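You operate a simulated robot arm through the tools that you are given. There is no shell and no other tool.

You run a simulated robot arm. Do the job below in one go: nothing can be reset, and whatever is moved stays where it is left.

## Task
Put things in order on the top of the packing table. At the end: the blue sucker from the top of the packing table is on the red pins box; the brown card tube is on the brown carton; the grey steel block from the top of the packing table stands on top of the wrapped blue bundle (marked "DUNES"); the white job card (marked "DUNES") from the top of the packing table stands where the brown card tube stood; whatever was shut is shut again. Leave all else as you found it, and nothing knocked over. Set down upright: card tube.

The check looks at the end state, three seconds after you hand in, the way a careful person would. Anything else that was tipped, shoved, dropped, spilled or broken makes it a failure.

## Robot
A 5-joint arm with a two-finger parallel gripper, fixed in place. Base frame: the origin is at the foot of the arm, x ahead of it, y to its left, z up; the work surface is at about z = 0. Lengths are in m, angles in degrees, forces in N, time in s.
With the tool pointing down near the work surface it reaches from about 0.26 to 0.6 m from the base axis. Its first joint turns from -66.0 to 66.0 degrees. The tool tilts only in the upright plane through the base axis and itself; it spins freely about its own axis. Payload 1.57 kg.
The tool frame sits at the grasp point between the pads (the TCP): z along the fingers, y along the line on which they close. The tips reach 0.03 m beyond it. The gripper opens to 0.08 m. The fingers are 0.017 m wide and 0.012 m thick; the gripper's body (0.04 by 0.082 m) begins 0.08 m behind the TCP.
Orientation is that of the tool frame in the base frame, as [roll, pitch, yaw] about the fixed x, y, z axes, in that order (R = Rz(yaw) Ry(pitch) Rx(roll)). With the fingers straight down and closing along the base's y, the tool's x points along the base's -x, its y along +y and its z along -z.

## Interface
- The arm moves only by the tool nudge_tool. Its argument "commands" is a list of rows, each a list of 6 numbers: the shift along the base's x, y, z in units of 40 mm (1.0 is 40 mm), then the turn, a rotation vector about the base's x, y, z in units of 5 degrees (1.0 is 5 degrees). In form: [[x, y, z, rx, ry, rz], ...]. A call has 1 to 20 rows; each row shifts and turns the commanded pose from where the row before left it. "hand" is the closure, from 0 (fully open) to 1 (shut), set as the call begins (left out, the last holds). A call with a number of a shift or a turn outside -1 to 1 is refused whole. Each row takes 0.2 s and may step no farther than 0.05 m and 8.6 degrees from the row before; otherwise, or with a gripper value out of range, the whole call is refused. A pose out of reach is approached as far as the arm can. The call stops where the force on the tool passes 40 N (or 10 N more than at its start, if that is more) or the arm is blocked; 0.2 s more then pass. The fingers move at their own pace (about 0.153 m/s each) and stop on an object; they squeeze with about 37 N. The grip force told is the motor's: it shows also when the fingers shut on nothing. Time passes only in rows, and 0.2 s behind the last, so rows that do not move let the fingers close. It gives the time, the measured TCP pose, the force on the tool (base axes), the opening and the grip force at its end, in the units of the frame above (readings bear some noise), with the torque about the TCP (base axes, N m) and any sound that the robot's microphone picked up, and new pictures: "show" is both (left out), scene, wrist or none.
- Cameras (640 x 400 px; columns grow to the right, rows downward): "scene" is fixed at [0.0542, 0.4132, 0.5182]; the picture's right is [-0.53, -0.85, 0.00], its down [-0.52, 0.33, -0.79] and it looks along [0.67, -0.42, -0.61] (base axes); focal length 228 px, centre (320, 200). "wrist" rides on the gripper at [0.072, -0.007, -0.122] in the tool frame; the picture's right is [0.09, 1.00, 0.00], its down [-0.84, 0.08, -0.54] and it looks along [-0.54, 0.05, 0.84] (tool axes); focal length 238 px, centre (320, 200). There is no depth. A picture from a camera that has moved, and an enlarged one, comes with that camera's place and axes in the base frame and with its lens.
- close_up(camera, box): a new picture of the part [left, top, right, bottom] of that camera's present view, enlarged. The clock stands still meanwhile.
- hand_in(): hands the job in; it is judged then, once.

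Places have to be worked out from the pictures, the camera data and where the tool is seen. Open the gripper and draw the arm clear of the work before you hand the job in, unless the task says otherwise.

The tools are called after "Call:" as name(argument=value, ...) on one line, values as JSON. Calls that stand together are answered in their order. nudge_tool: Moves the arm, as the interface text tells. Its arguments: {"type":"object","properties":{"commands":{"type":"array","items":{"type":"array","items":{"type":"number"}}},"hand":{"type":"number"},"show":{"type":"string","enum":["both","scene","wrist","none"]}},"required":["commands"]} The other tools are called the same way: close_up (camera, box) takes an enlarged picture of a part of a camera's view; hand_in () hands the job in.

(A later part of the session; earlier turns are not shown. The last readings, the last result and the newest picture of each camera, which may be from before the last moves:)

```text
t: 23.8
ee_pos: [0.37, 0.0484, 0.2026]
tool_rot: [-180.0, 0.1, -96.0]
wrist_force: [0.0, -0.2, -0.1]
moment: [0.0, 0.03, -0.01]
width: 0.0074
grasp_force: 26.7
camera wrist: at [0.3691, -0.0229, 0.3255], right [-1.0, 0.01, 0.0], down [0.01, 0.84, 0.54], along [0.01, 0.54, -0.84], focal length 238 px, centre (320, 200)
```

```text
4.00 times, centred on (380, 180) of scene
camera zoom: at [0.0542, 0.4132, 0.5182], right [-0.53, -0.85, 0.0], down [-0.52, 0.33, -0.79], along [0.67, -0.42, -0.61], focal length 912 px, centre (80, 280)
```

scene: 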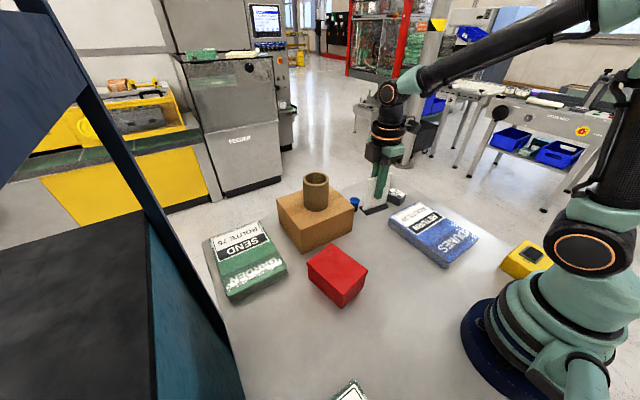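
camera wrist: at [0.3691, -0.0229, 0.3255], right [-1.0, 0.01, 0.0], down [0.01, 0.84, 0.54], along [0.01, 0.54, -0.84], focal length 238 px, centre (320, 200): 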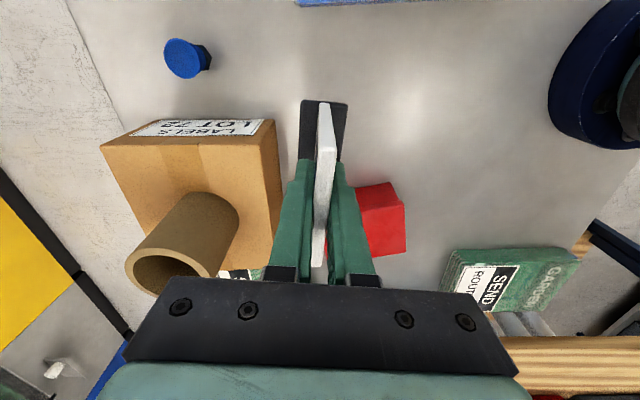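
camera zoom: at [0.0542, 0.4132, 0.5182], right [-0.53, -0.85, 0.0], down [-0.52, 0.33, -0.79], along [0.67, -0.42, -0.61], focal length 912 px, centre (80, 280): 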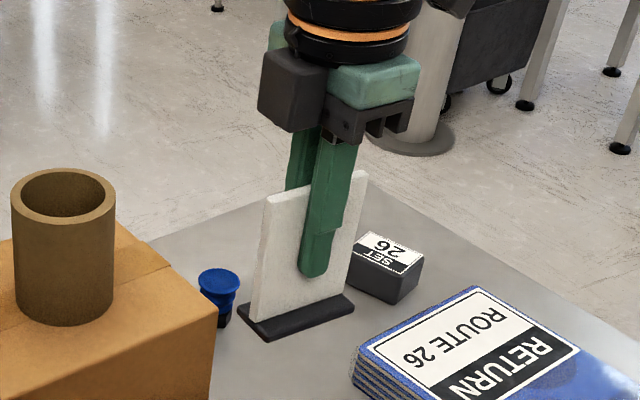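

The card and base came up together and hang level. I carry it at height past the red box to above the tube's old spot (0.2495, 0.386).

Call:
nudge_tool(commands=[[-0.335, 0.94, 0, 0, 0, 0], [-0.335, 0.94, 0, 0, 0, 0], [-0.335, 0.94, 0, 0, 0, 0], [-0.335, 0.94, 0, 0, 0, 0], [-0.335, 0.94, 0, 0, 0, 0], [-0.335, 0.94, 0, 0, 0, 0], [-0.335, 0.94, 0, 0, 0, 0], [-0.335, 0.94, 0, 0, 0, 0], [-0.335, 0.94, 0, 0, 0, 0], [0, 0, 0, 0, 0, 0]])

```text
t: 26.0
ee_pos: [0.2517, 0.3869, 0.2035]
tool_rot: [180.0, 0.0, -96.0]
wrist_force: [0.7, -0.6, -1.2]
moment: [-0.01, 0.02, 0.01]
width: 0.0075
grasp_force: 26.4
camera wrist: at [0.2504, 0.3156, 0.3258], right [-1.0, 0.01, 0.0], down [0.01, 0.84, 0.54], along [0.01, 0.54, -0.84], focal length 238 px, centre (320, 200)
```

scene: 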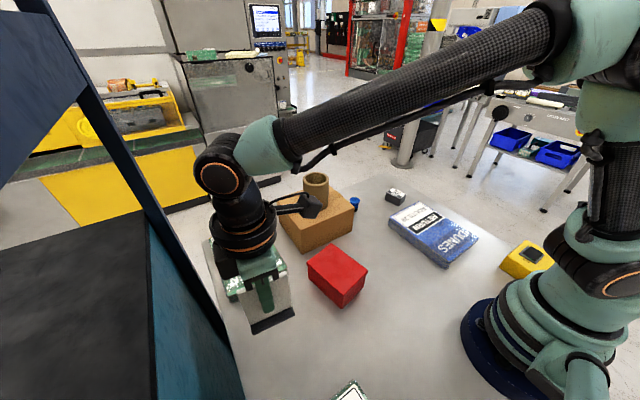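
wrist: 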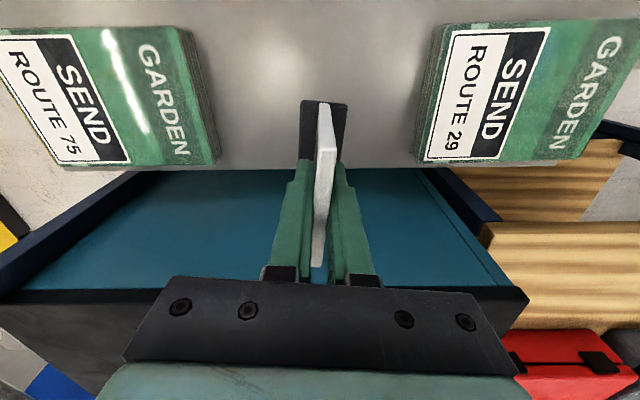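

Over the spot at (0.251, 0.386). I lower toward the table, stopping about 1 cm before contact.

Call:
nudge_tool(commands=[[-0.0375, 0, -1.0, 0, 0, 0], [0, 0, -1.0, 0, 0, 0], [0, 0, -0.9, 0, 0, 0], [0, 0, -0.2, 0, 0, 0], [0, 0, 0, 0, 0, 0]])

```text
t: 27.2
ee_pos: [0.2488, 0.3855, 0.0796]
tool_rot: [180.0, 0.0, -96.1]
wrist_force: [0.4, 0.1, -1.3]
moment: [0.04, 0.01, 0.0]
width: 0.0073
grasp_force: 26.7
camera wrist: at [0.2469, 0.3153, 0.2021], right [-1.0, 0.01, 0.0], down [0.01, 0.84, 0.54], along [0.01, 0.54, -0.84], focal length 238 px, centre (320, 200)
```

scene: 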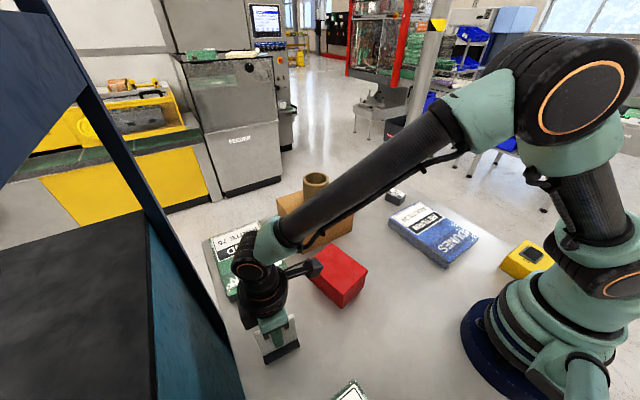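
wrist: 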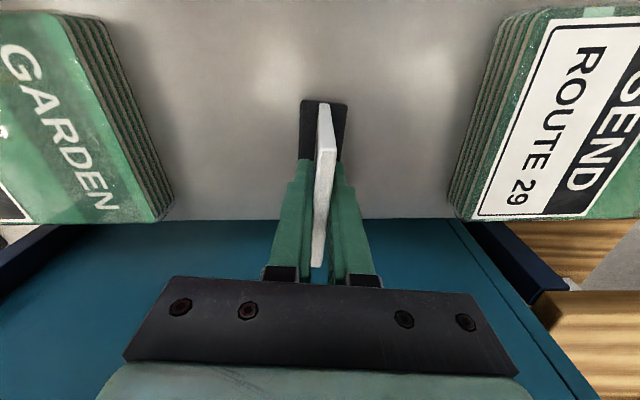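

About 9 mm left. I lower in small steps and watch the force.

Call:
nudge_tool(commands=[[0, 0, -0.1, 0, 0, 0], [0, 0, -0.09, 0, 0, 0], [0, 0, 0, 0, 0, 0]], show="none")

```text
t: 28.0
ee_pos: [0.2486, 0.3847, 0.0709]
tool_rot: [-179.9, 0.0, -96.0]
wrist_force: [0.0, -0.3, -1.1]
moment: [-0.03, -0.01, -0.01]
width: 0.0073
grasp_force: 26.8
```

No contact yet at z≈0.071; I go down another ~1.5 mm.

Call:
nudge_tool(commands=[[0, 0, -0.03, 0, 0, 0], [0, 0, 0, 0, 0, 0]], show="none")

```text
t: 28.6
ee_pos: [0.2481, 0.3848, 0.0708]
tool_rot: [-179.9, 0.0, -96.0]
wrist_force: [-1.1, -0.7, 5.4]
moment: [-0.09, 0.09, 0.0]
width: 0.0075
grasp_force: 26.6
```

Light contact (≈5 N). The base is on the table, so I open the fingers to 50 mm.

Call:
nudge_tool(commands=[[0, 0, 0, 0, 0, 0], [0, 0, 0, 0, 0, 0], [0, 0, 0, 0, 0, 0]], hand=0.375)

Call:
close_up(camera="scene", box=[220, 280, 348, 400])

```text
t: 29.4
ee_pos: [0.2483, 0.385, 0.0713]
tool_rot: [180.0, 0.0, -96.0]
wrist_force: [-0.3, -0.2, 0.6]
moment: [-0.01, 0.01, 0.03]
width: 0.05
grasp_force: 0.1
camera wrist: at [0.2474, 0.3146, 0.1927], right [-1.0, 0.01, 0.0], down [0.01, 0.84, 0.54], along [0.01, 0.54, -0.84], focal length 238 px, centre (320, 200)
```

scene: 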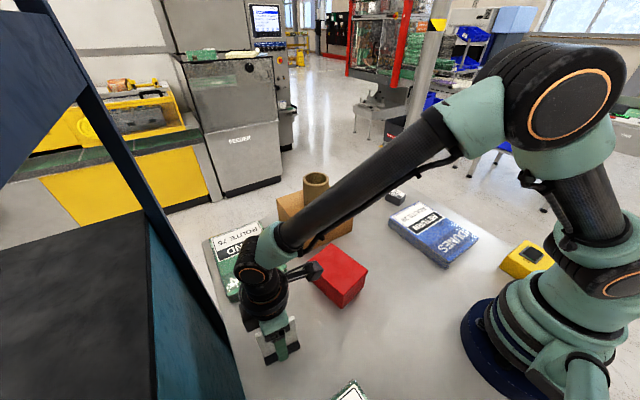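
wrist: 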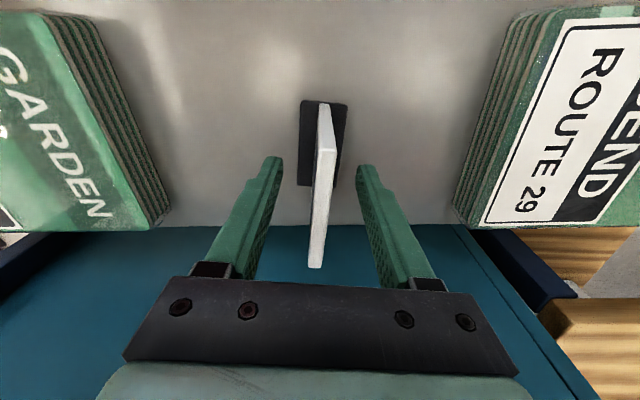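

```text
3.33 times, centred on (284, 340) of scene
camera zoom: at [0.0542, 0.4132, 0.5182], right [-0.53, -0.85, 0.0], down [-0.52, 0.33, -0.79], along [0.67, -0.42, -0.61], focal length 760 px, centre (440, -267)
```

zoom: 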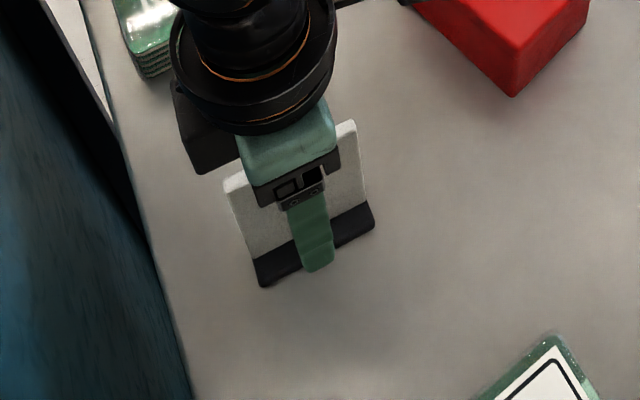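

The card stands on the tube's old spot. I rise straight up, clear of it.

Call:
nudge_tool(commands=[[0, 0, 0.5, 0, 0, 0], [0, 0, 1.0, 0, 0, 0], [0, 0, 1.0, 0, 0, 0], [0, 0, 1.0, 0, 0, 0], [0, 0, 1.0, 0, 0, 0], [0, 0, 0, 0, 0, 0]])

```text
t: 30.8
ee_pos: [0.2494, 0.3857, 0.2489]
tool_rot: [179.9, 0.0, -96.1]
wrist_force: [0.4, 0.2, 1.2]
moment: [0.04, 0.0, -0.01]
width: 0.0501
grasp_force: 0.0
camera wrist: at [0.2481, 0.3152, 0.3724], right [-1.0, 0.01, 0.0], down [0.01, 0.84, 0.54], along [0.01, 0.54, -0.84], focal length 238 px, centre (320, 200)
```

scene: 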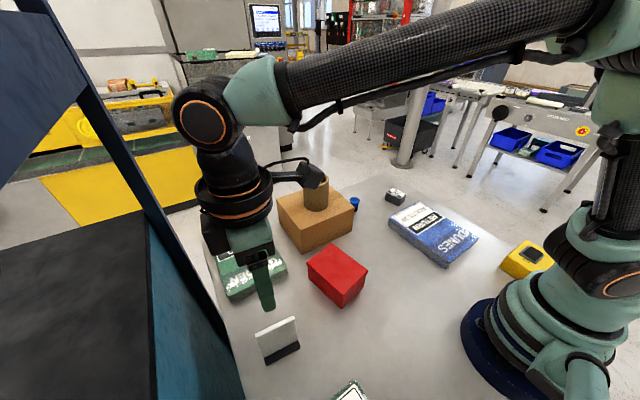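
wrist: 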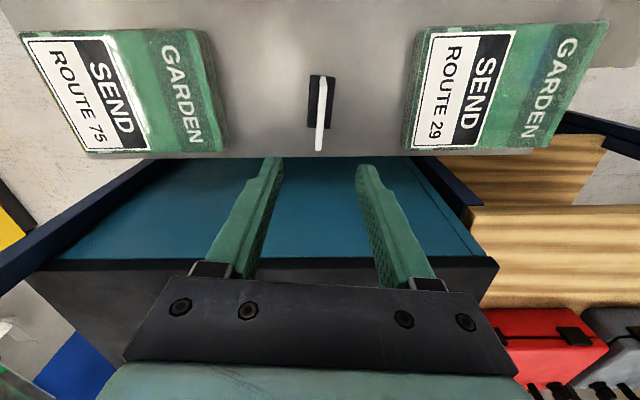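

The card is upright on its own. Now I swing over toward the sucker and block at a safe height, spinning the tool back to ψ≈0.

Call:
nudge_tool(commands=[[0.2235, -0.654, 0.05, 0, 0, -0.988], [0.2235, -0.654, 0.05, 0, 0, -0.988], [0.2235, -0.654, 0.05, 0, 0, -0.988], [0.2235, -0.654, 0.05, 0, 0, -0.988], [0.2235, -0.654, 0.05, 0, 0, -0.988], [0.2235, -0.654, 0.05, 0, 0, -0.988], [0.2235, -0.654, 0.05, 0, 0, -0.988], [0.2235, -0.654, 0.05, 0, 0, -0.988], [0.2235, -0.654, 0.05, 0, 0, -0.988], [0.2235, -0.654, 0.05, 0, 0, -0.988], [0.2235, -0.654, 0.05, 0, 0, -0.988], [0.2235, -0.654, 0.05, 0, 0, -0.988], [0.2235, -0.654, 0.05, 0, 0, -0.988], [0.2235, -0.654, 0.05, 0, 0, -0.988], [0.2235, -0.654, 0.05, 0, 0, -0.988], [0.2235, -0.654, 0.05, 0, 0, -0.988], [0.2235, -0.654, 0.05, 0, 0, -0.988], [0, 0, 0, 0, 0, 0]])

Call:
close_up(camera="wrist", box=[200, 40, 392, 180])

Call:
close_up(camera="scene", box=[335, 180, 415, 230])

```text
t: 34.6
ee_pos: [0.4004, -0.0597, 0.2846]
tool_rot: [-179.9, 0.0, 179.9]
wrist_force: [-1.0, -0.5, 0.8]
moment: [0.03, -0.01, -0.01]
width: 0.05
grasp_force: 0.0
camera wrist: at [0.3288, -0.0639, 0.4064], right [-0.09, 1.0, 0.0], down [0.84, 0.08, 0.54], along [0.54, 0.05, -0.84], focal length 238 px, centre (320, 200)
```

scene: 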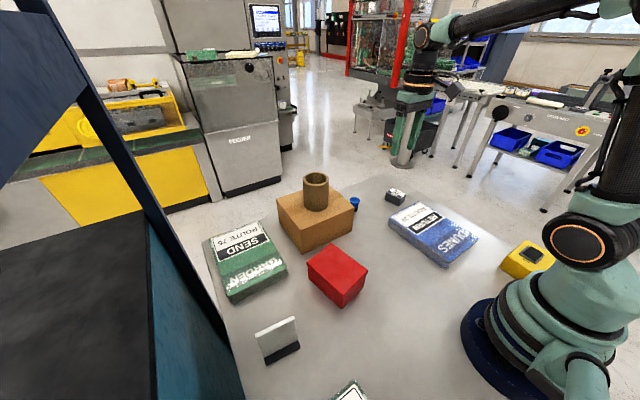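
wrist: 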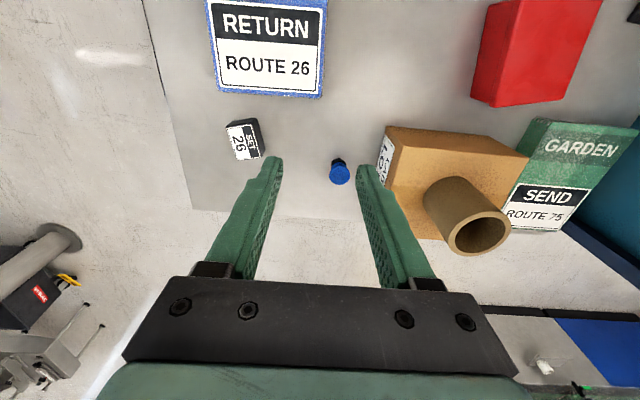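

```text
2.86 times, centred on (296, 110) of wrist
camera zoom: at [0.3288, -0.0639, 0.4064], right [-0.09, 1.0, 0.0], down [0.84, 0.08, 0.54], along [0.54, 0.05, -0.84], focal length 681 px, centre (389, 457)
```

zoom: 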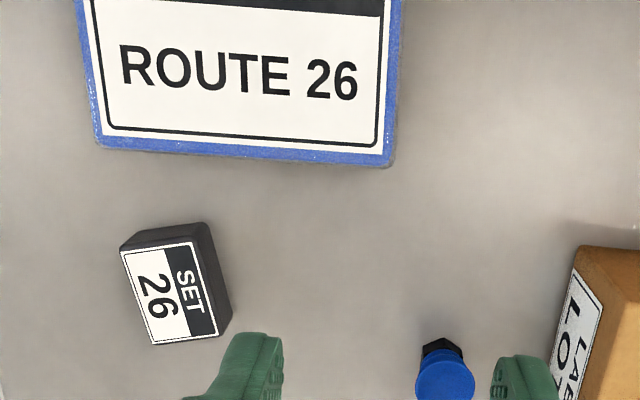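

```text
8.00 times, centred on (375, 205) of scene
camera zoom: at [0.0542, 0.4132, 0.5182], right [-0.53, -0.85, 0.0], down [-0.52, 0.33, -0.79], along [0.67, -0.42, -0.61], focal length 1823 px, centre (-120, 160)
```

zoom: 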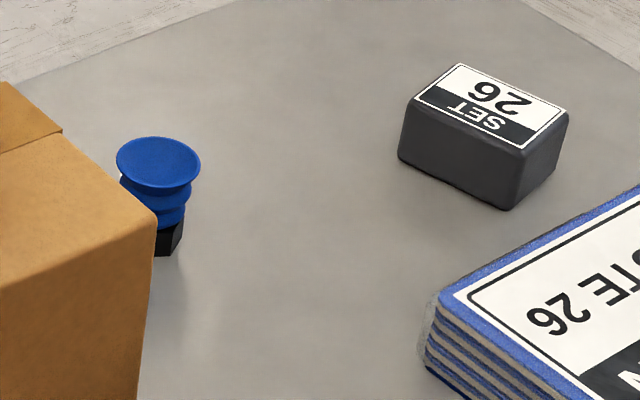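

The block and sucker are both visible. I move closer to the sucker for a precise fix (it is about (0.503, −0.013), ~45–50 mm tall with a wide blue rim).

Call:
nudge_tool(commands=[[0.333, 0.375, -0.71, 0, 0, 0], [0.333, 0.375, -0.71, 0, 0, 0], [0.333, 0.375, -0.71, 0, 0, 0], [0, 0, 0, 0, 0, 0]])

Call:
close_up(camera="wrist", box=[272, 110, 400, 190])

```text
t: 35.6
ee_pos: [0.4389, -0.0149, 0.1982]
tool_rot: [179.9, 0.1, 180.0]
wrist_force: [-0.6, -0.9, 0.4]
moment: [0.01, 0.02, -0.02]
width: 0.0499
grasp_force: 0.0
camera wrist: at [0.3685, -0.0192, 0.3207], right [-0.09, 1.0, 0.0], down [0.84, 0.08, 0.54], along [0.54, 0.05, -0.84], focal length 238 px, centre (320, 200)
```

scene: 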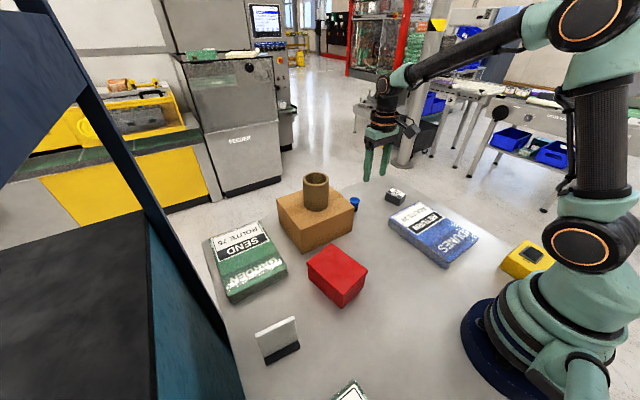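
wrist: 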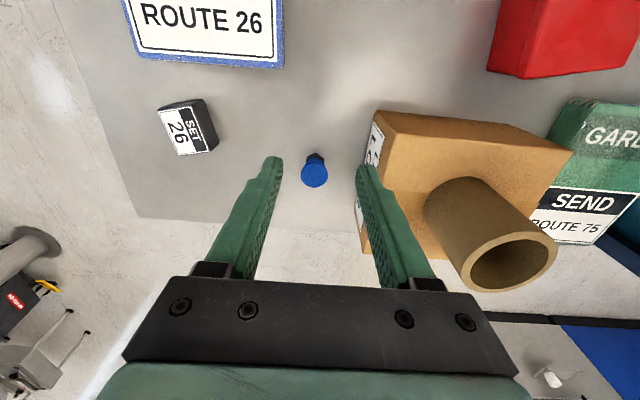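

```text
5.00 times, centred on (336, 150) of wrist
camera zoom: at [0.3685, -0.0192, 0.3207], right [-0.09, 1.0, 0.0], down [0.84, 0.08, 0.54], along [0.54, 0.05, -0.84], focal length 1192 px, centre (240, 450)
```

zoom: 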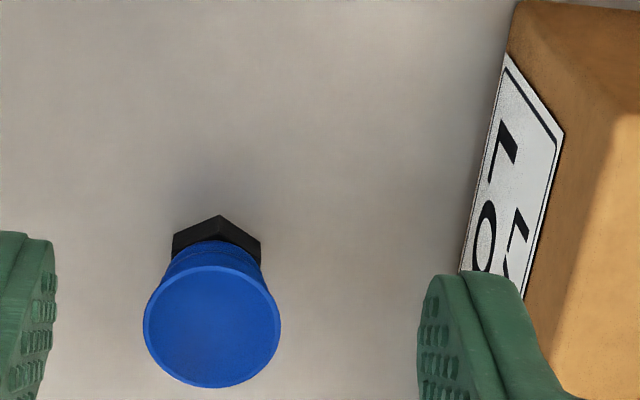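

Sucker pinned down at (0.5065, −0.014), rim Ø≈35 mm at z≈0.048. I move above it with fingers open ~68 mm and check before descending.

Call:
nudge_tool(commands=[[0.84, 0.015, -0.4, 0, 0, 0], [0.84, 0.015, -0.4, 0, 0, 0], [0, 0, -0.6, 0, 0, 0], [0, 0, -0.6, 0, 0, 0], [0, 0, 0, 0, 0, 0]], hand=0.15)

Call:
close_up(camera="wrist", box=[240, 80, 400, 200])

Call:
close_up(camera="scene", box=[310, 150, 420, 230])

```text
t: 36.8
ee_pos: [0.5072, -0.0146, 0.1203]
tool_rot: [179.9, 0.0, 180.0]
wrist_force: [0.2, 0.1, 0.2]
moment: [-0.03, -0.04, 0.0]
width: 0.0678
grasp_force: 0.1
camera wrist: at [0.4351, -0.0184, 0.242], right [-0.09, 1.0, 0.0], down [0.84, 0.08, 0.54], along [0.54, 0.05, -0.84], focal length 238 px, centre (320, 200)
```

scene: 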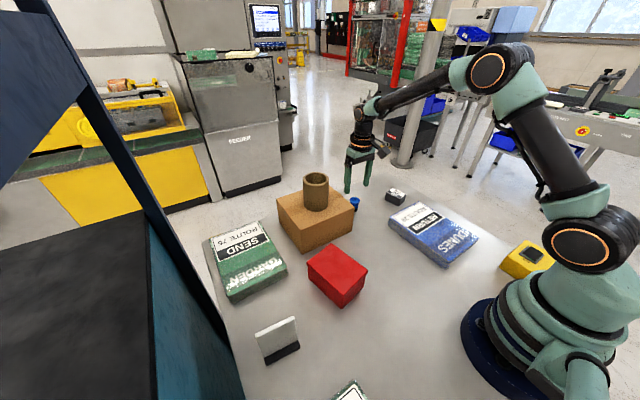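
wrist: 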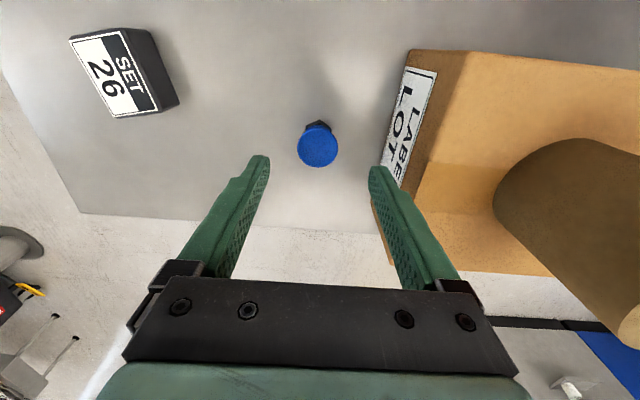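

```text
3.33 times, centred on (320, 140) of wrist
camera zoom: at [0.4351, -0.0184, 0.242], right [-0.09, 1.0, 0.0], down [0.84, 0.08, 0.54], along [0.54, 0.05, -0.84], focal length 794 px, centre (320, 400)
```

zoom: 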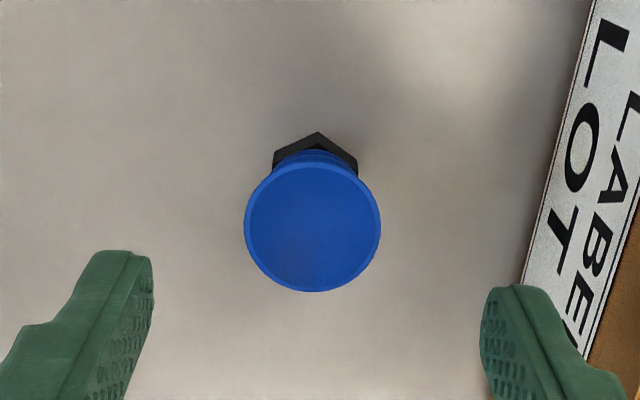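

```text
5.00 times, centred on (365, 190) of scene
camera zoom: at [0.0542, 0.4132, 0.5182], right [-0.53, -0.85, 0.0], down [-0.52, 0.33, -0.79], along [0.67, -0.42, -0.61], focal length 1140 px, centre (95, 250)
```

zoom: 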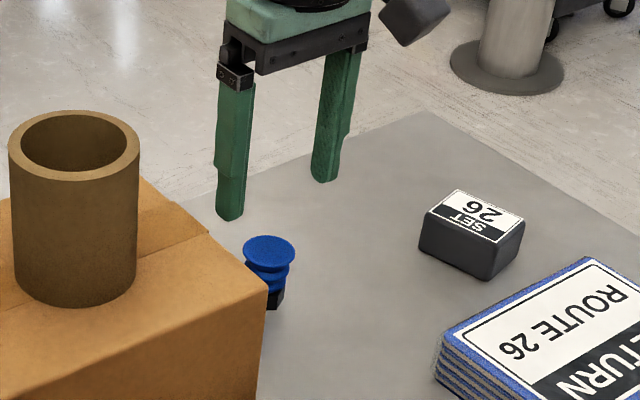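

The TCP is right above the sucker (measured rim centre (0.508, −0.014)). I descend to z≈0.037 with the fingers either side.

Call:
nudge_tool(commands=[[0, 0.0, -0.7, 0, 0, 0], [0, 0, -0.7, 0, 0, 0], [0, 0, -0.65, 0, 0, 0], [0, 0, 0, 0, 0, 0]])

Call:
close_up(camera="scene", box=[310, 150, 420, 230])

```text
t: 37.8
ee_pos: [0.5079, -0.0148, 0.0367]
tool_rot: [179.9, 0.0, -180.0]
wrist_force: [-0.9, -0.2, 0.7]
moment: [0.01, 0.0, 0.02]
width: 0.0681
grasp_force: 0.2
camera wrist: at [0.4362, -0.0191, 0.159], right [-0.09, 1.0, 0.0], down [0.84, 0.08, 0.54], along [0.54, 0.05, -0.84], focal length 238 px, centre (320, 200)
```

scene: 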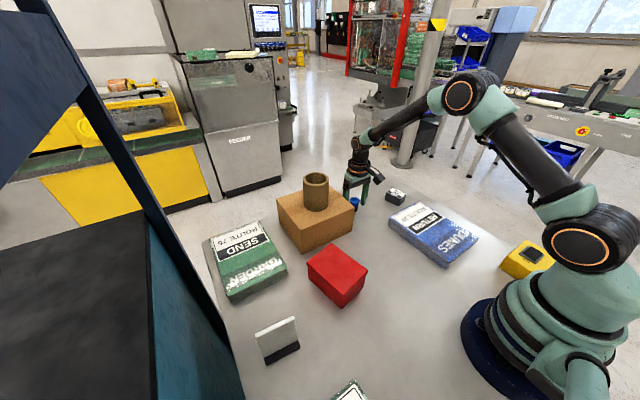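
wrist: 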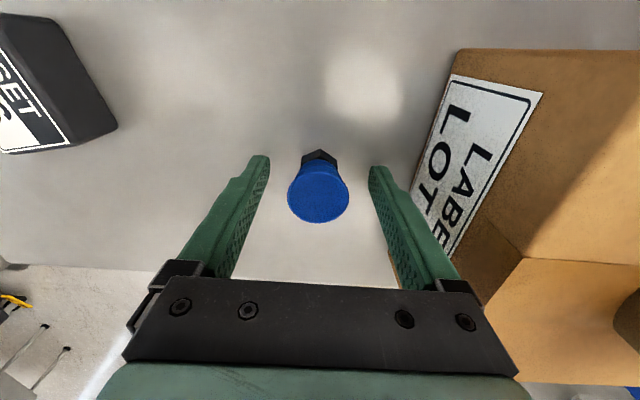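

```text
5.00 times, centred on (365, 190) of scene
camera zoom: at [0.0542, 0.4132, 0.5182], right [-0.53, -0.85, 0.0], down [-0.52, 0.33, -0.79], along [0.67, -0.42, -0.61], focal length 1140 px, centre (95, 250)
```

zoom: 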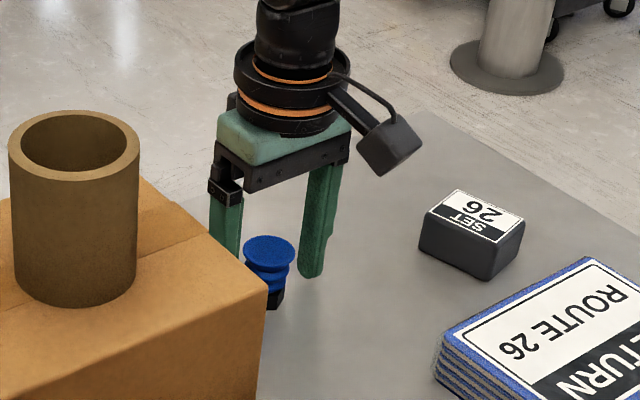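

The sucker is centred between the fingers. I close gently on its rim.

Call:
nudge_tool(commands=[[0, 0, 0, 0, 0, 0], [0, 0, 0, 0, 0, 0], [0, 0, 0, 0, 0, 0]], hand=1, show="both")

Call:
close_up(camera="wrist", box=[240, 120, 400, 240])

```text
t: 38.6
ee_pos: [0.5086, -0.0147, 0.037]
tool_rot: [180.0, 0.0, 180.0]
wrist_force: [0.1, 0.1, -0.6]
moment: [0.01, -0.01, 0.02]
width: 0.0348
grasp_force: 37.2
camera wrist: at [0.4361, -0.0191, 0.1593], right [-0.09, 1.0, 0.0], down [0.84, 0.08, 0.54], along [0.54, 0.05, -0.84], focal length 238 px, centre (320, 200)
```

scene: 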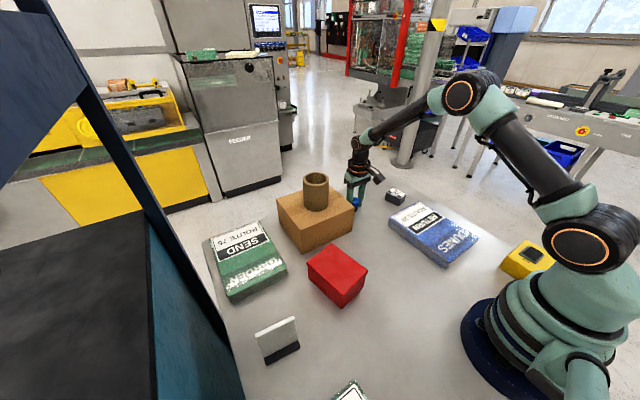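
wrist: 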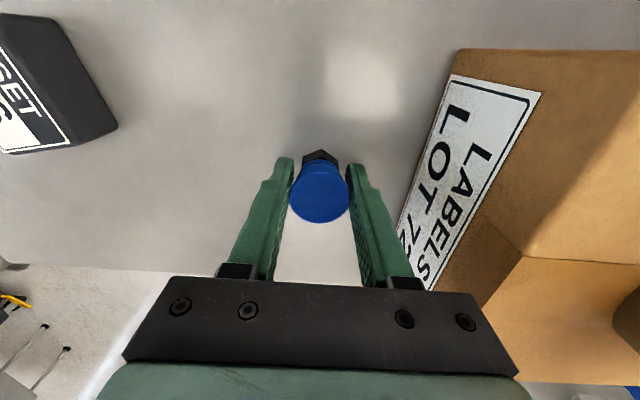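

```text
3.33 times, centred on (320, 180) of wrist
camera zoom: at [0.4361, -0.0191, 0.1593], right [-0.09, 1.0, 0.0], down [0.84, 0.08, 0.54], along [0.54, 0.05, -0.84], focal length 794 px, centre (320, 267)
```

zoom: 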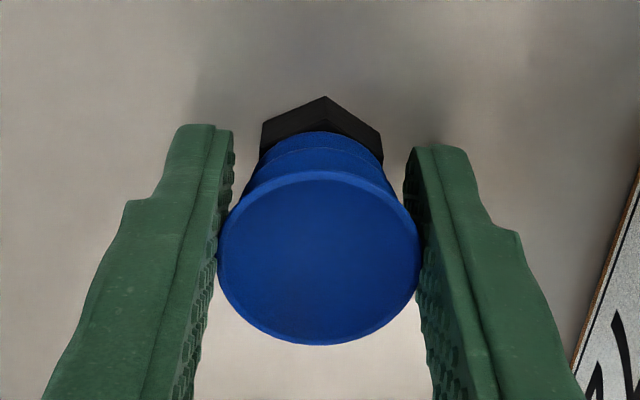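

Gripped on the rim (34.8 mm, 37 N). I lift and check that it hangs straight.

Call:
nudge_tool(commands=[[0, 0, 0.2, 0, 0, 0], [0, 0, 0.4, 0, 0, 0], [0, 0, 0.8, 0, 0, 0], [0, 0, 0.9, 0, 0, 0], [0, 0, 0, 0, 0, 0]])

Call:
close_up(camera="scene", box=[310, 120, 420, 220])

Call:
close_up(camera="wrist", box=[240, 120, 400, 240])

```text
t: 39.8
ee_pos: [0.5062, -0.0132, 0.1308]
tool_rot: [179.9, 0.0, -179.9]
wrist_force: [0.6, -0.1, 0.5]
moment: [0.02, -0.03, 0.04]
width: 0.0351
grasp_force: 36.8
camera wrist: at [0.4347, -0.0183, 0.2527], right [-0.09, 1.0, 0.0], down [0.84, 0.08, 0.54], along [0.54, 0.05, -0.84], focal length 238 px, centre (320, 200)
```

scene: 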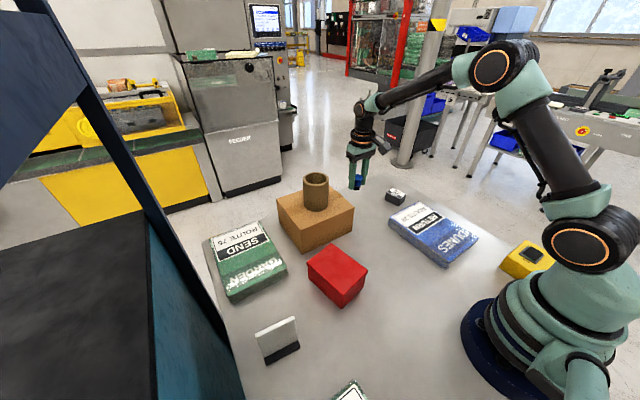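
wrist: 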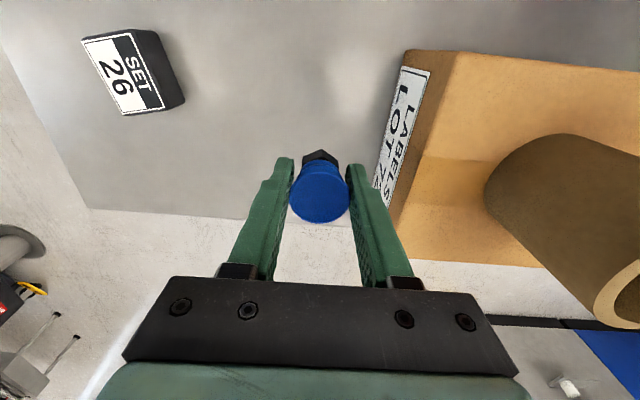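

```text
4.00 times, centred on (365, 170) of scene
camera zoom: at [0.0542, 0.4132, 0.5182], right [-0.53, -0.85, 0.0], down [-0.52, 0.33, -0.79], along [0.67, -0.42, -0.61], focal length 912 px, centre (140, 320)
```

zoom: 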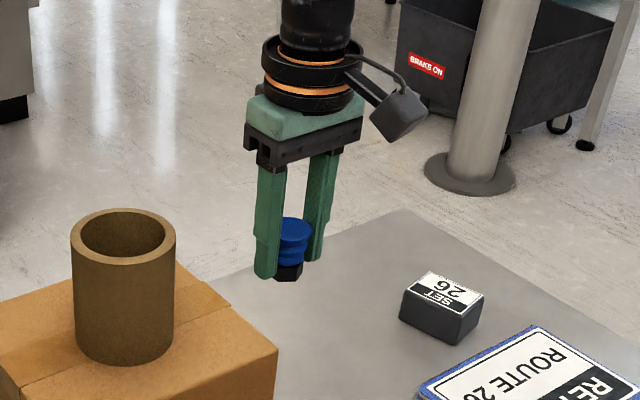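

```text
3.33 times, centred on (320, 180) of wrist
camera zoom: at [0.4347, -0.0183, 0.2527], right [-0.09, 1.0, 0.0], down [0.84, 0.08, 0.54], along [0.54, 0.05, -0.84], focal length 794 px, centre (320, 267)
```

zoom: 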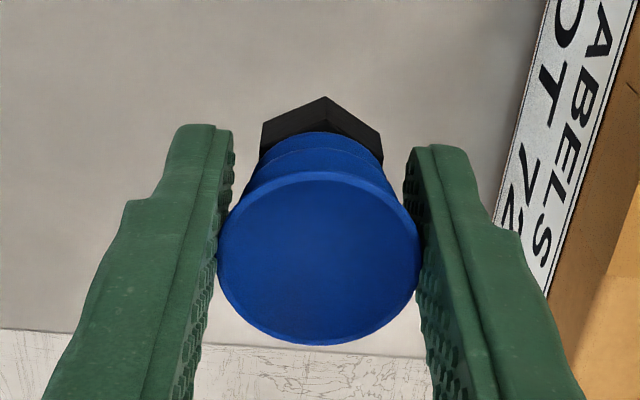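

The sucker hangs straight. I raise it and carry it over to the red box (top centre ≈ (0.310, 0.205)), staying well above the carton corner.

Call:
nudge_tool(commands=[[0, 0, 1.0, 0, 0, 0], [0, 0, 1.0, 0, 0, 0], [-0.704, 0.784, 0, 0, 0, 0], [-0.704, 0.784, 0, 0, 0, 0], [-0.704, 0.784, 0, 0, 0, 0], [-0.704, 0.784, 0, 0, 0, 0], [-0.704, 0.784, 0, 0, 0, 0], [-0.704, 0.784, 0, 0, 0, 0], [-0.704, 0.784, 0, 0, 0, 0], [0, 0, 0, 0, 0, 0]])

Call:
close_up(camera="scene", box=[260, 170, 400, 310])

```text
t: 42.0
ee_pos: [0.3093, 0.205, 0.2108]
tool_rot: [179.9, 0.0, 180.0]
wrist_force: [0.0, -0.7, 0.3]
moment: [0.01, 0.04, -0.05]
width: 0.0348
grasp_force: 37.4
camera wrist: at [0.2371, 0.2013, 0.3326], right [-0.09, 1.0, 0.0], down [0.84, 0.08, 0.54], along [0.54, 0.05, -0.84], focal length 238 px, centre (320, 200)
```

scene: 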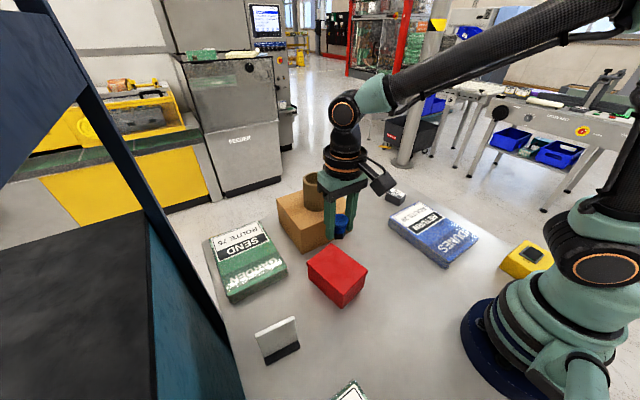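
wrist: 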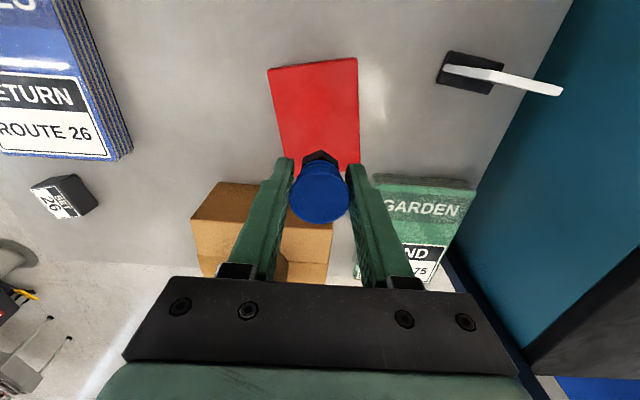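

```text
2.86 times, centred on (330, 240) of scene
camera zoom: at [0.0542, 0.4132, 0.5182], right [-0.53, -0.85, 0.0], down [-0.52, 0.33, -0.79], along [0.67, -0.42, -0.61], focal length 651 px, centre (291, 86)
```

zoom: 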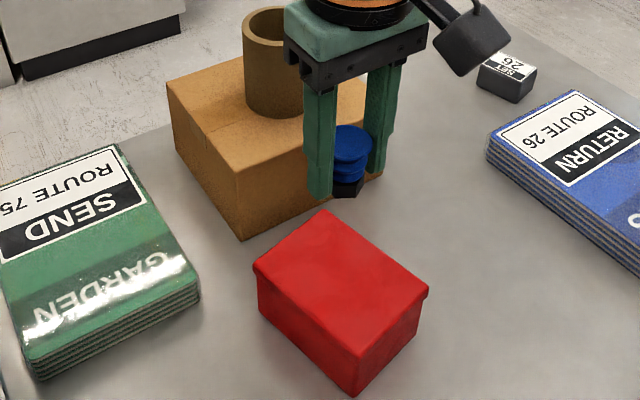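

The wrist view confirms the red box top centre ≈ (0.308, 0.205), directly under the sucker. I lower to about 1 cm above.

Call:
nudge_tool(commands=[[0, 0, -1.0, 0, 0, 0], [0, 0, -0.9, 0, 0, 0], [0, 0, -0.5, 0, 0, 0], [0, 0, 0, 0, 0, 0]])

Call:
close_up(camera="scene", box=[260, 190, 400, 330])

```text
t: 43.0
ee_pos: [0.3095, 0.205, 0.112]
tool_rot: [179.9, 0.0, -179.9]
wrist_force: [0.5, 0.3, 0.4]
moment: [0.01, 0.0, -0.02]
width: 0.035
grasp_force: 36.8
camera wrist: at [0.2377, 0.2006, 0.2355], right [-0.09, 1.0, 0.0], down [0.84, 0.08, 0.54], along [0.54, 0.05, -0.84], focal length 238 px, centre (320, 200)
```

scene: 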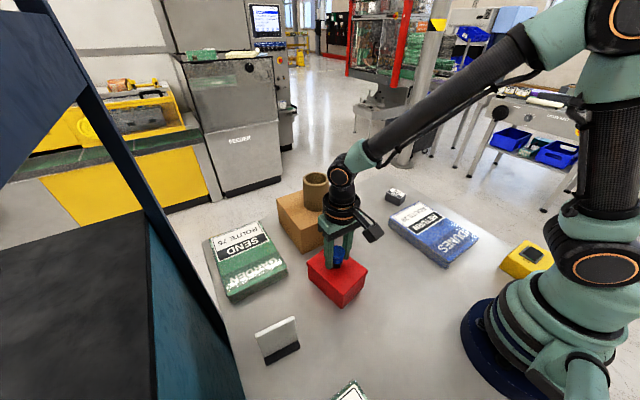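
wrist: 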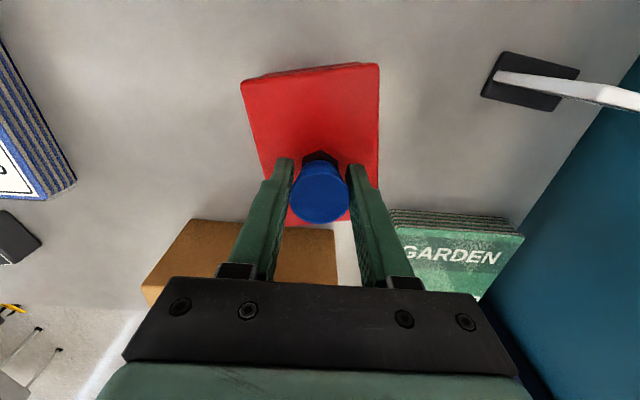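

```text
2.86 times, centred on (330, 260) of scene
camera zoom: at [0.0542, 0.4132, 0.5182], right [-0.53, -0.85, 0.0], down [-0.52, 0.33, -0.79], along [0.67, -0.42, -0.61], focal length 651 px, centre (291, 29)
```

zoom: 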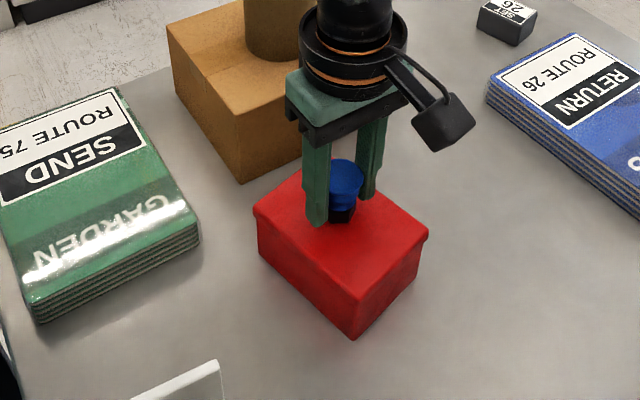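

The sucker is a little above the lid. I lower in small steps and watch the force.

Call:
nudge_tool(commands=[[0, 0, -0.06, 0, 0, 0], [0, 0, -0.06, 0, 0, 0], [0, 0, 0, 0, 0, 0]], show="none")

```text
t: 43.8
ee_pos: [0.3091, 0.2044, 0.1085]
tool_rot: [179.9, 0.0, 179.9]
wrist_force: [0.4, -0.7, 0.3]
moment: [0.01, 0.03, -0.02]
width: 0.0349
grasp_force: 37.6
```

No contact at z≈0.108; I continue down 3 mm.

Call:
nudge_tool(commands=[[0, 0, -0.04, 0, 0, 0], [0, 0, -0.04, 0, 0, 0], [0, 0, 0, 0, 0, 0]], show="none")

```text
t: 44.6
ee_pos: [0.3104, 0.2065, 0.1066]
tool_rot: [179.9, 0.2, 180.0]
wrist_force: [-8.7, -7.8, 35.9]
moment: [-0.17, 0.15, 0.0]
width: 0.0348
grasp_force: 37.1
```

Contact (≈36 N) at z≈0.107, so the lid top is at ≈0.07. I back off 2 mm to relieve it.

Call:
nudge_tool(commands=[[0, 0, 0.05, 0, 0, 0], [0, 0, 0, 0, 0, 0]], show="none")

```text
t: 45.2
ee_pos: [0.3093, 0.2069, 0.1066]
tool_rot: [-180.0, 0.1, -180.0]
wrist_force: [3.4, -0.1, 3.2]
moment: [0.04, -0.13, -0.05]
width: 0.0349
grasp_force: 36.8
```

Only ~3 N remains, so the sucker sits on the lid. I open the fingers to 68 mm.

Call:
nudge_tool(commands=[[0, 0, 0, 0, 0, 0], [0, 0, 0, 0, 0, 0], [0, 0, 0, 0, 0, 0]], hand=0.15)

Call:
close_up(camera="scene", box=[260, 190, 400, 330])

```text
t: 46.0
ee_pos: [0.3084, 0.206, 0.1065]
tool_rot: [-180.0, 0.0, -179.9]
wrist_force: [0.2, -0.1, -0.4]
moment: [-0.04, 0.0, -0.01]
width: 0.068
grasp_force: 0.0
camera wrist: at [0.2378, 0.2011, 0.2293], right [-0.09, 1.0, 0.0], down [0.84, 0.08, 0.54], along [0.54, 0.05, -0.84], focal length 238 px, centre (320, 200)
```

scene: 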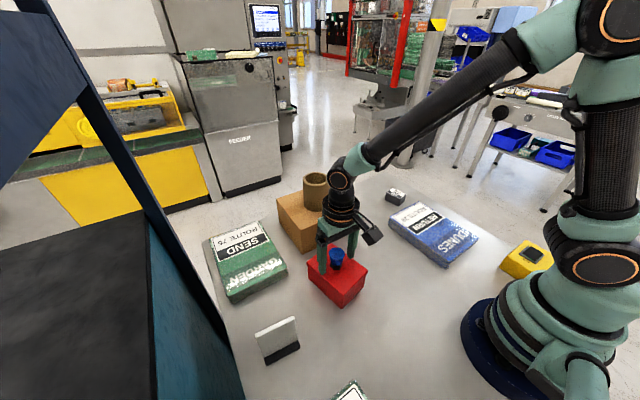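
wrist: 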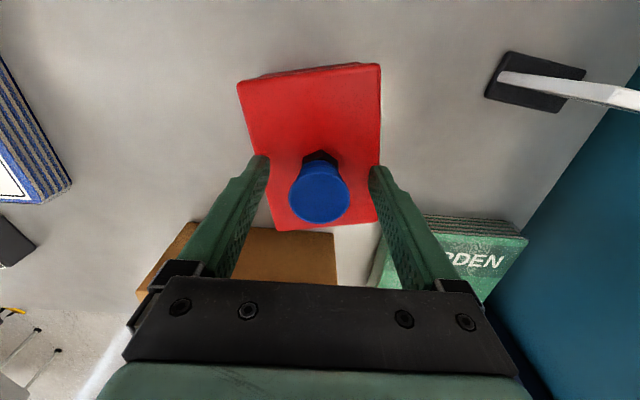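

```text
2.86 times, centred on (330, 260) of scene
camera zoom: at [0.0542, 0.4132, 0.5182], right [-0.53, -0.85, 0.0], down [-0.52, 0.33, -0.79], along [0.67, -0.42, -0.61], focal length 651 px, centre (291, 29)
```

zoom: 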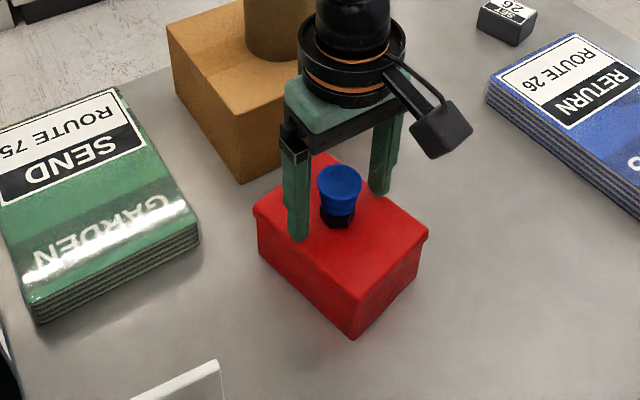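

The sucker stands on the red lid. I raise straight up and then move toward the grey block for a close view, spinning ~11° to match it.

Call:
nudge_tool(commands=[[0, 0, 0.5, 0, 0, 0], [0, 0, 1.0, 0, 0, 0], [0, 0, 1.0, 0, 0, 0], [0, 0, 1.0, 0, 0, 0], [0.2275, -0.94, 0, 0, 0, 0.23], [0.2275, -0.94, 0, 0, 0, 0.23], [0.2275, -0.94, 0, 0, 0, 0.23], [0.2275, -0.94, 0, 0, 0, 0.23], [0.2275, -0.94, 0, 0, 0, 0.23], [0.2275, -0.94, 0, 0, 0, 0.23], [0.2275, -0.94, 0, 0, 0, 0.23], [0.2275, -0.94, 0, 0, 0, 0.23], [0.2275, -0.94, 0, 0, 0, 0.23], [0.2275, -0.94, 0, 0, 0, 0.23], [0, 0, -0.5, 0, 0, 0], [0, 0, 0, 0, 0, 0]])

Call:
close_up(camera="wrist", box=[240, 80, 400, 200])

Call:
close_up(camera="wrist", box=[200, 0, 456, 120])

Call:
close_up(camera="scene", box=[240, 160, 400, 370])

```text
t: 49.4
ee_pos: [0.3993, -0.1702, 0.2277]
tool_rot: [-179.9, -0.1, -168.5]
wrist_force: [0.6, 0.0, 0.6]
moment: [0.01, 0.01, 0.0]
width: 0.0681
grasp_force: 0.1
camera wrist: at [0.3311, -0.1897, 0.3495], right [-0.29, 0.96, 0.0], down [0.8, 0.24, 0.54], along [0.52, 0.16, -0.84], focal length 238 px, centre (320, 200)
```

scene: 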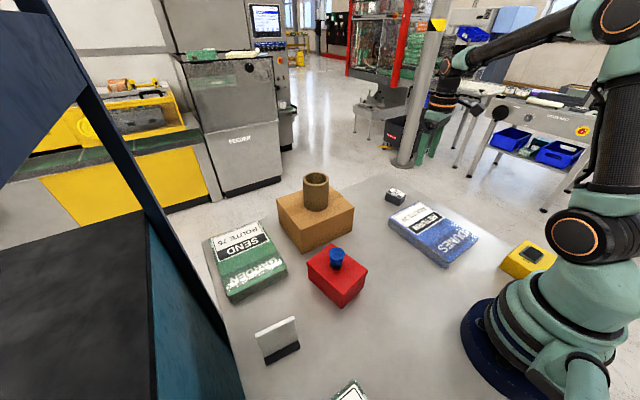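
wrist: 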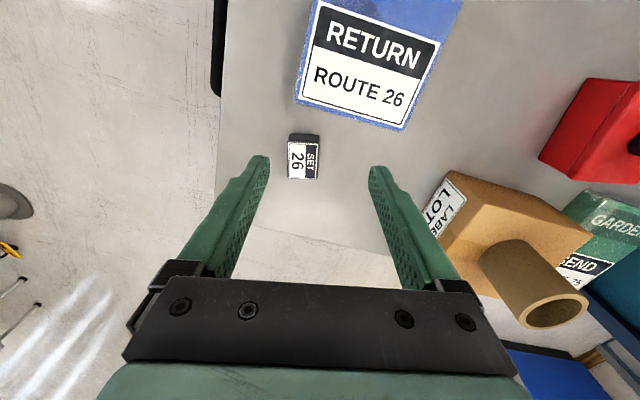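

```text
3.33 times, centred on (320, 140) of wrist
camera zoom: at [0.3311, -0.1897, 0.3495], right [-0.29, 0.96, 0.0], down [0.8, 0.24, 0.54], along [0.52, 0.16, -0.84], focal length 794 px, centre (320, 400)
```

zoom: 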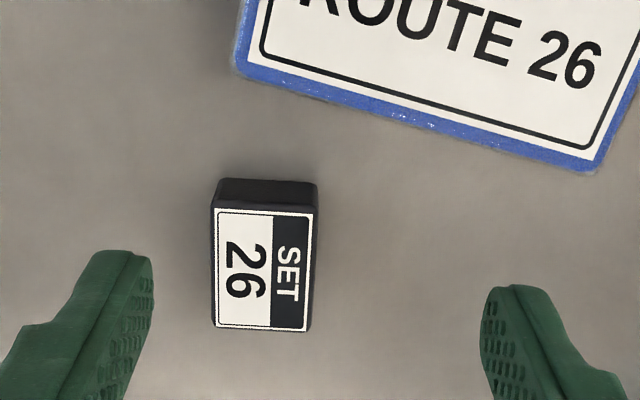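

```text
2.50 times, centred on (328, 60) of wrist
camera zoom: at [0.3311, -0.1897, 0.3495], right [-0.29, 0.96, 0.0], down [0.8, 0.24, 0.54], along [0.52, 0.16, -0.84], focal length 596 px, centre (300, 550)
```

zoom: 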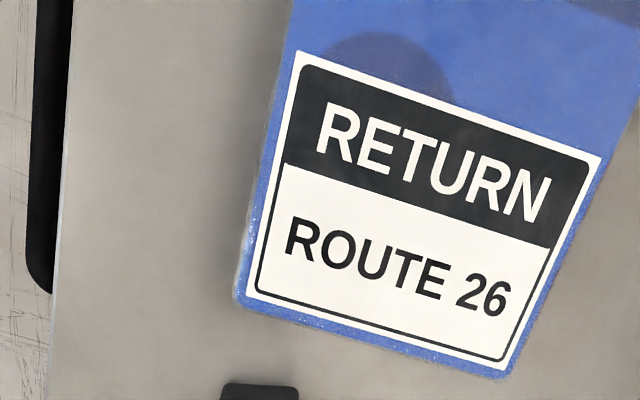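

```text
1.90 times, centred on (320, 265) of scene
camera zoom: at [0.0542, 0.4132, 0.5182], right [-0.53, -0.85, 0.0], down [-0.52, 0.33, -0.79], along [0.67, -0.42, -0.61], focal length 434 px, centre (320, 76)
```

zoom: 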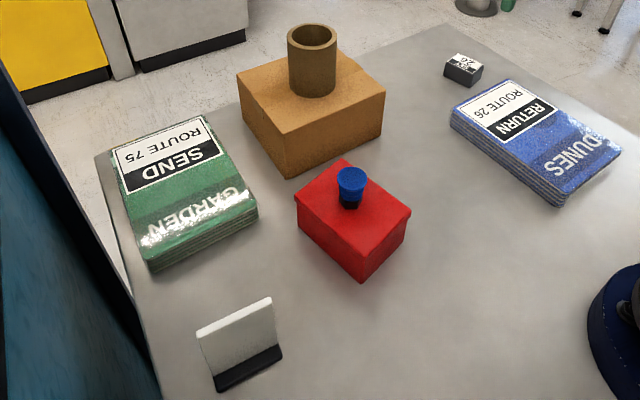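

The rest of the table looks right. Block: centre ≈ (0.4703, −0.173), 55×43 mm, ~34 mm high, yaw ≈14°. I move above it.

Call:
nudge_tool(commands=[[0.8875, -0.0375, -0.5, 0, 0, 0.25], [0.8875, -0.0375, -0.5, 0, 0, 0.25], [0, 0, -1.0, 0, 0, 0], [0, 0, -0.9, 0, 0, 0], [0, 0, 0, 0, 0, 0]])

Call:
close_up(camera="wrist", box=[240, 80, 400, 200])

```text
t: 50.6
ee_pos: [0.4713, -0.1716, 0.1107]
tool_rot: [180.0, 0.0, -166.1]
wrist_force: [-0.2, -0.3, 0.0]
moment: [0.01, -0.02, -0.02]
width: 0.068
grasp_force: 0.0
camera wrist: at [0.403, -0.1952, 0.2335], right [-0.33, 0.94, 0.0], down [0.79, 0.28, 0.54], along [0.51, 0.18, -0.84], focal length 238 px, centre (320, 200)
```

scene: 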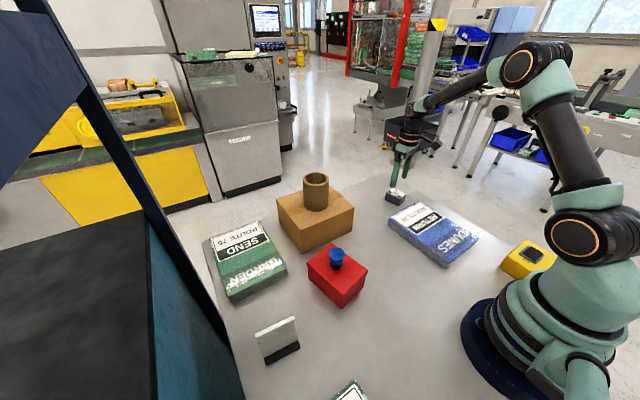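
wrist: 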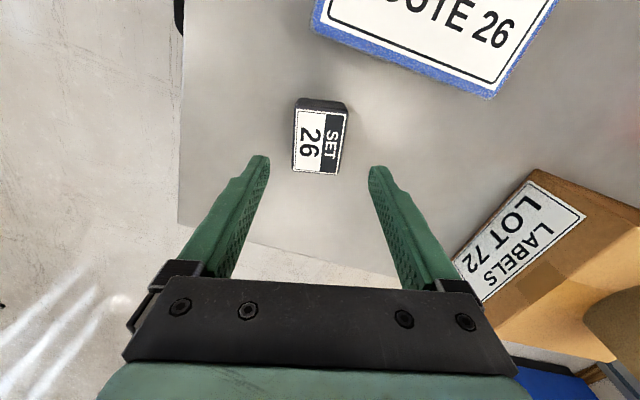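

```text
3.33 times, centred on (320, 140) of wrist
camera zoom: at [0.403, -0.1952, 0.2335], right [-0.33, 0.94, 0.0], down [0.79, 0.28, 0.54], along [0.51, 0.18, -0.84], focal length 794 px, centre (320, 400)
```

zoom: 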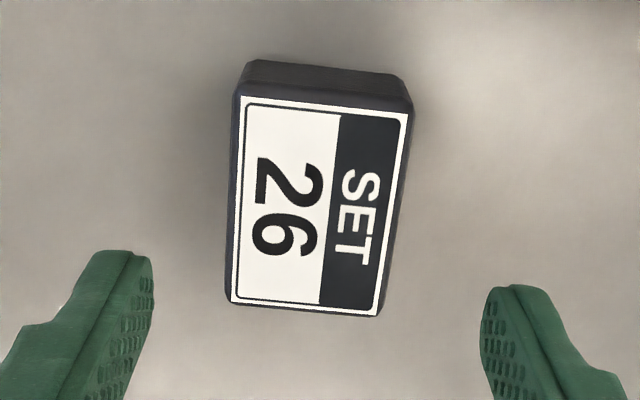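

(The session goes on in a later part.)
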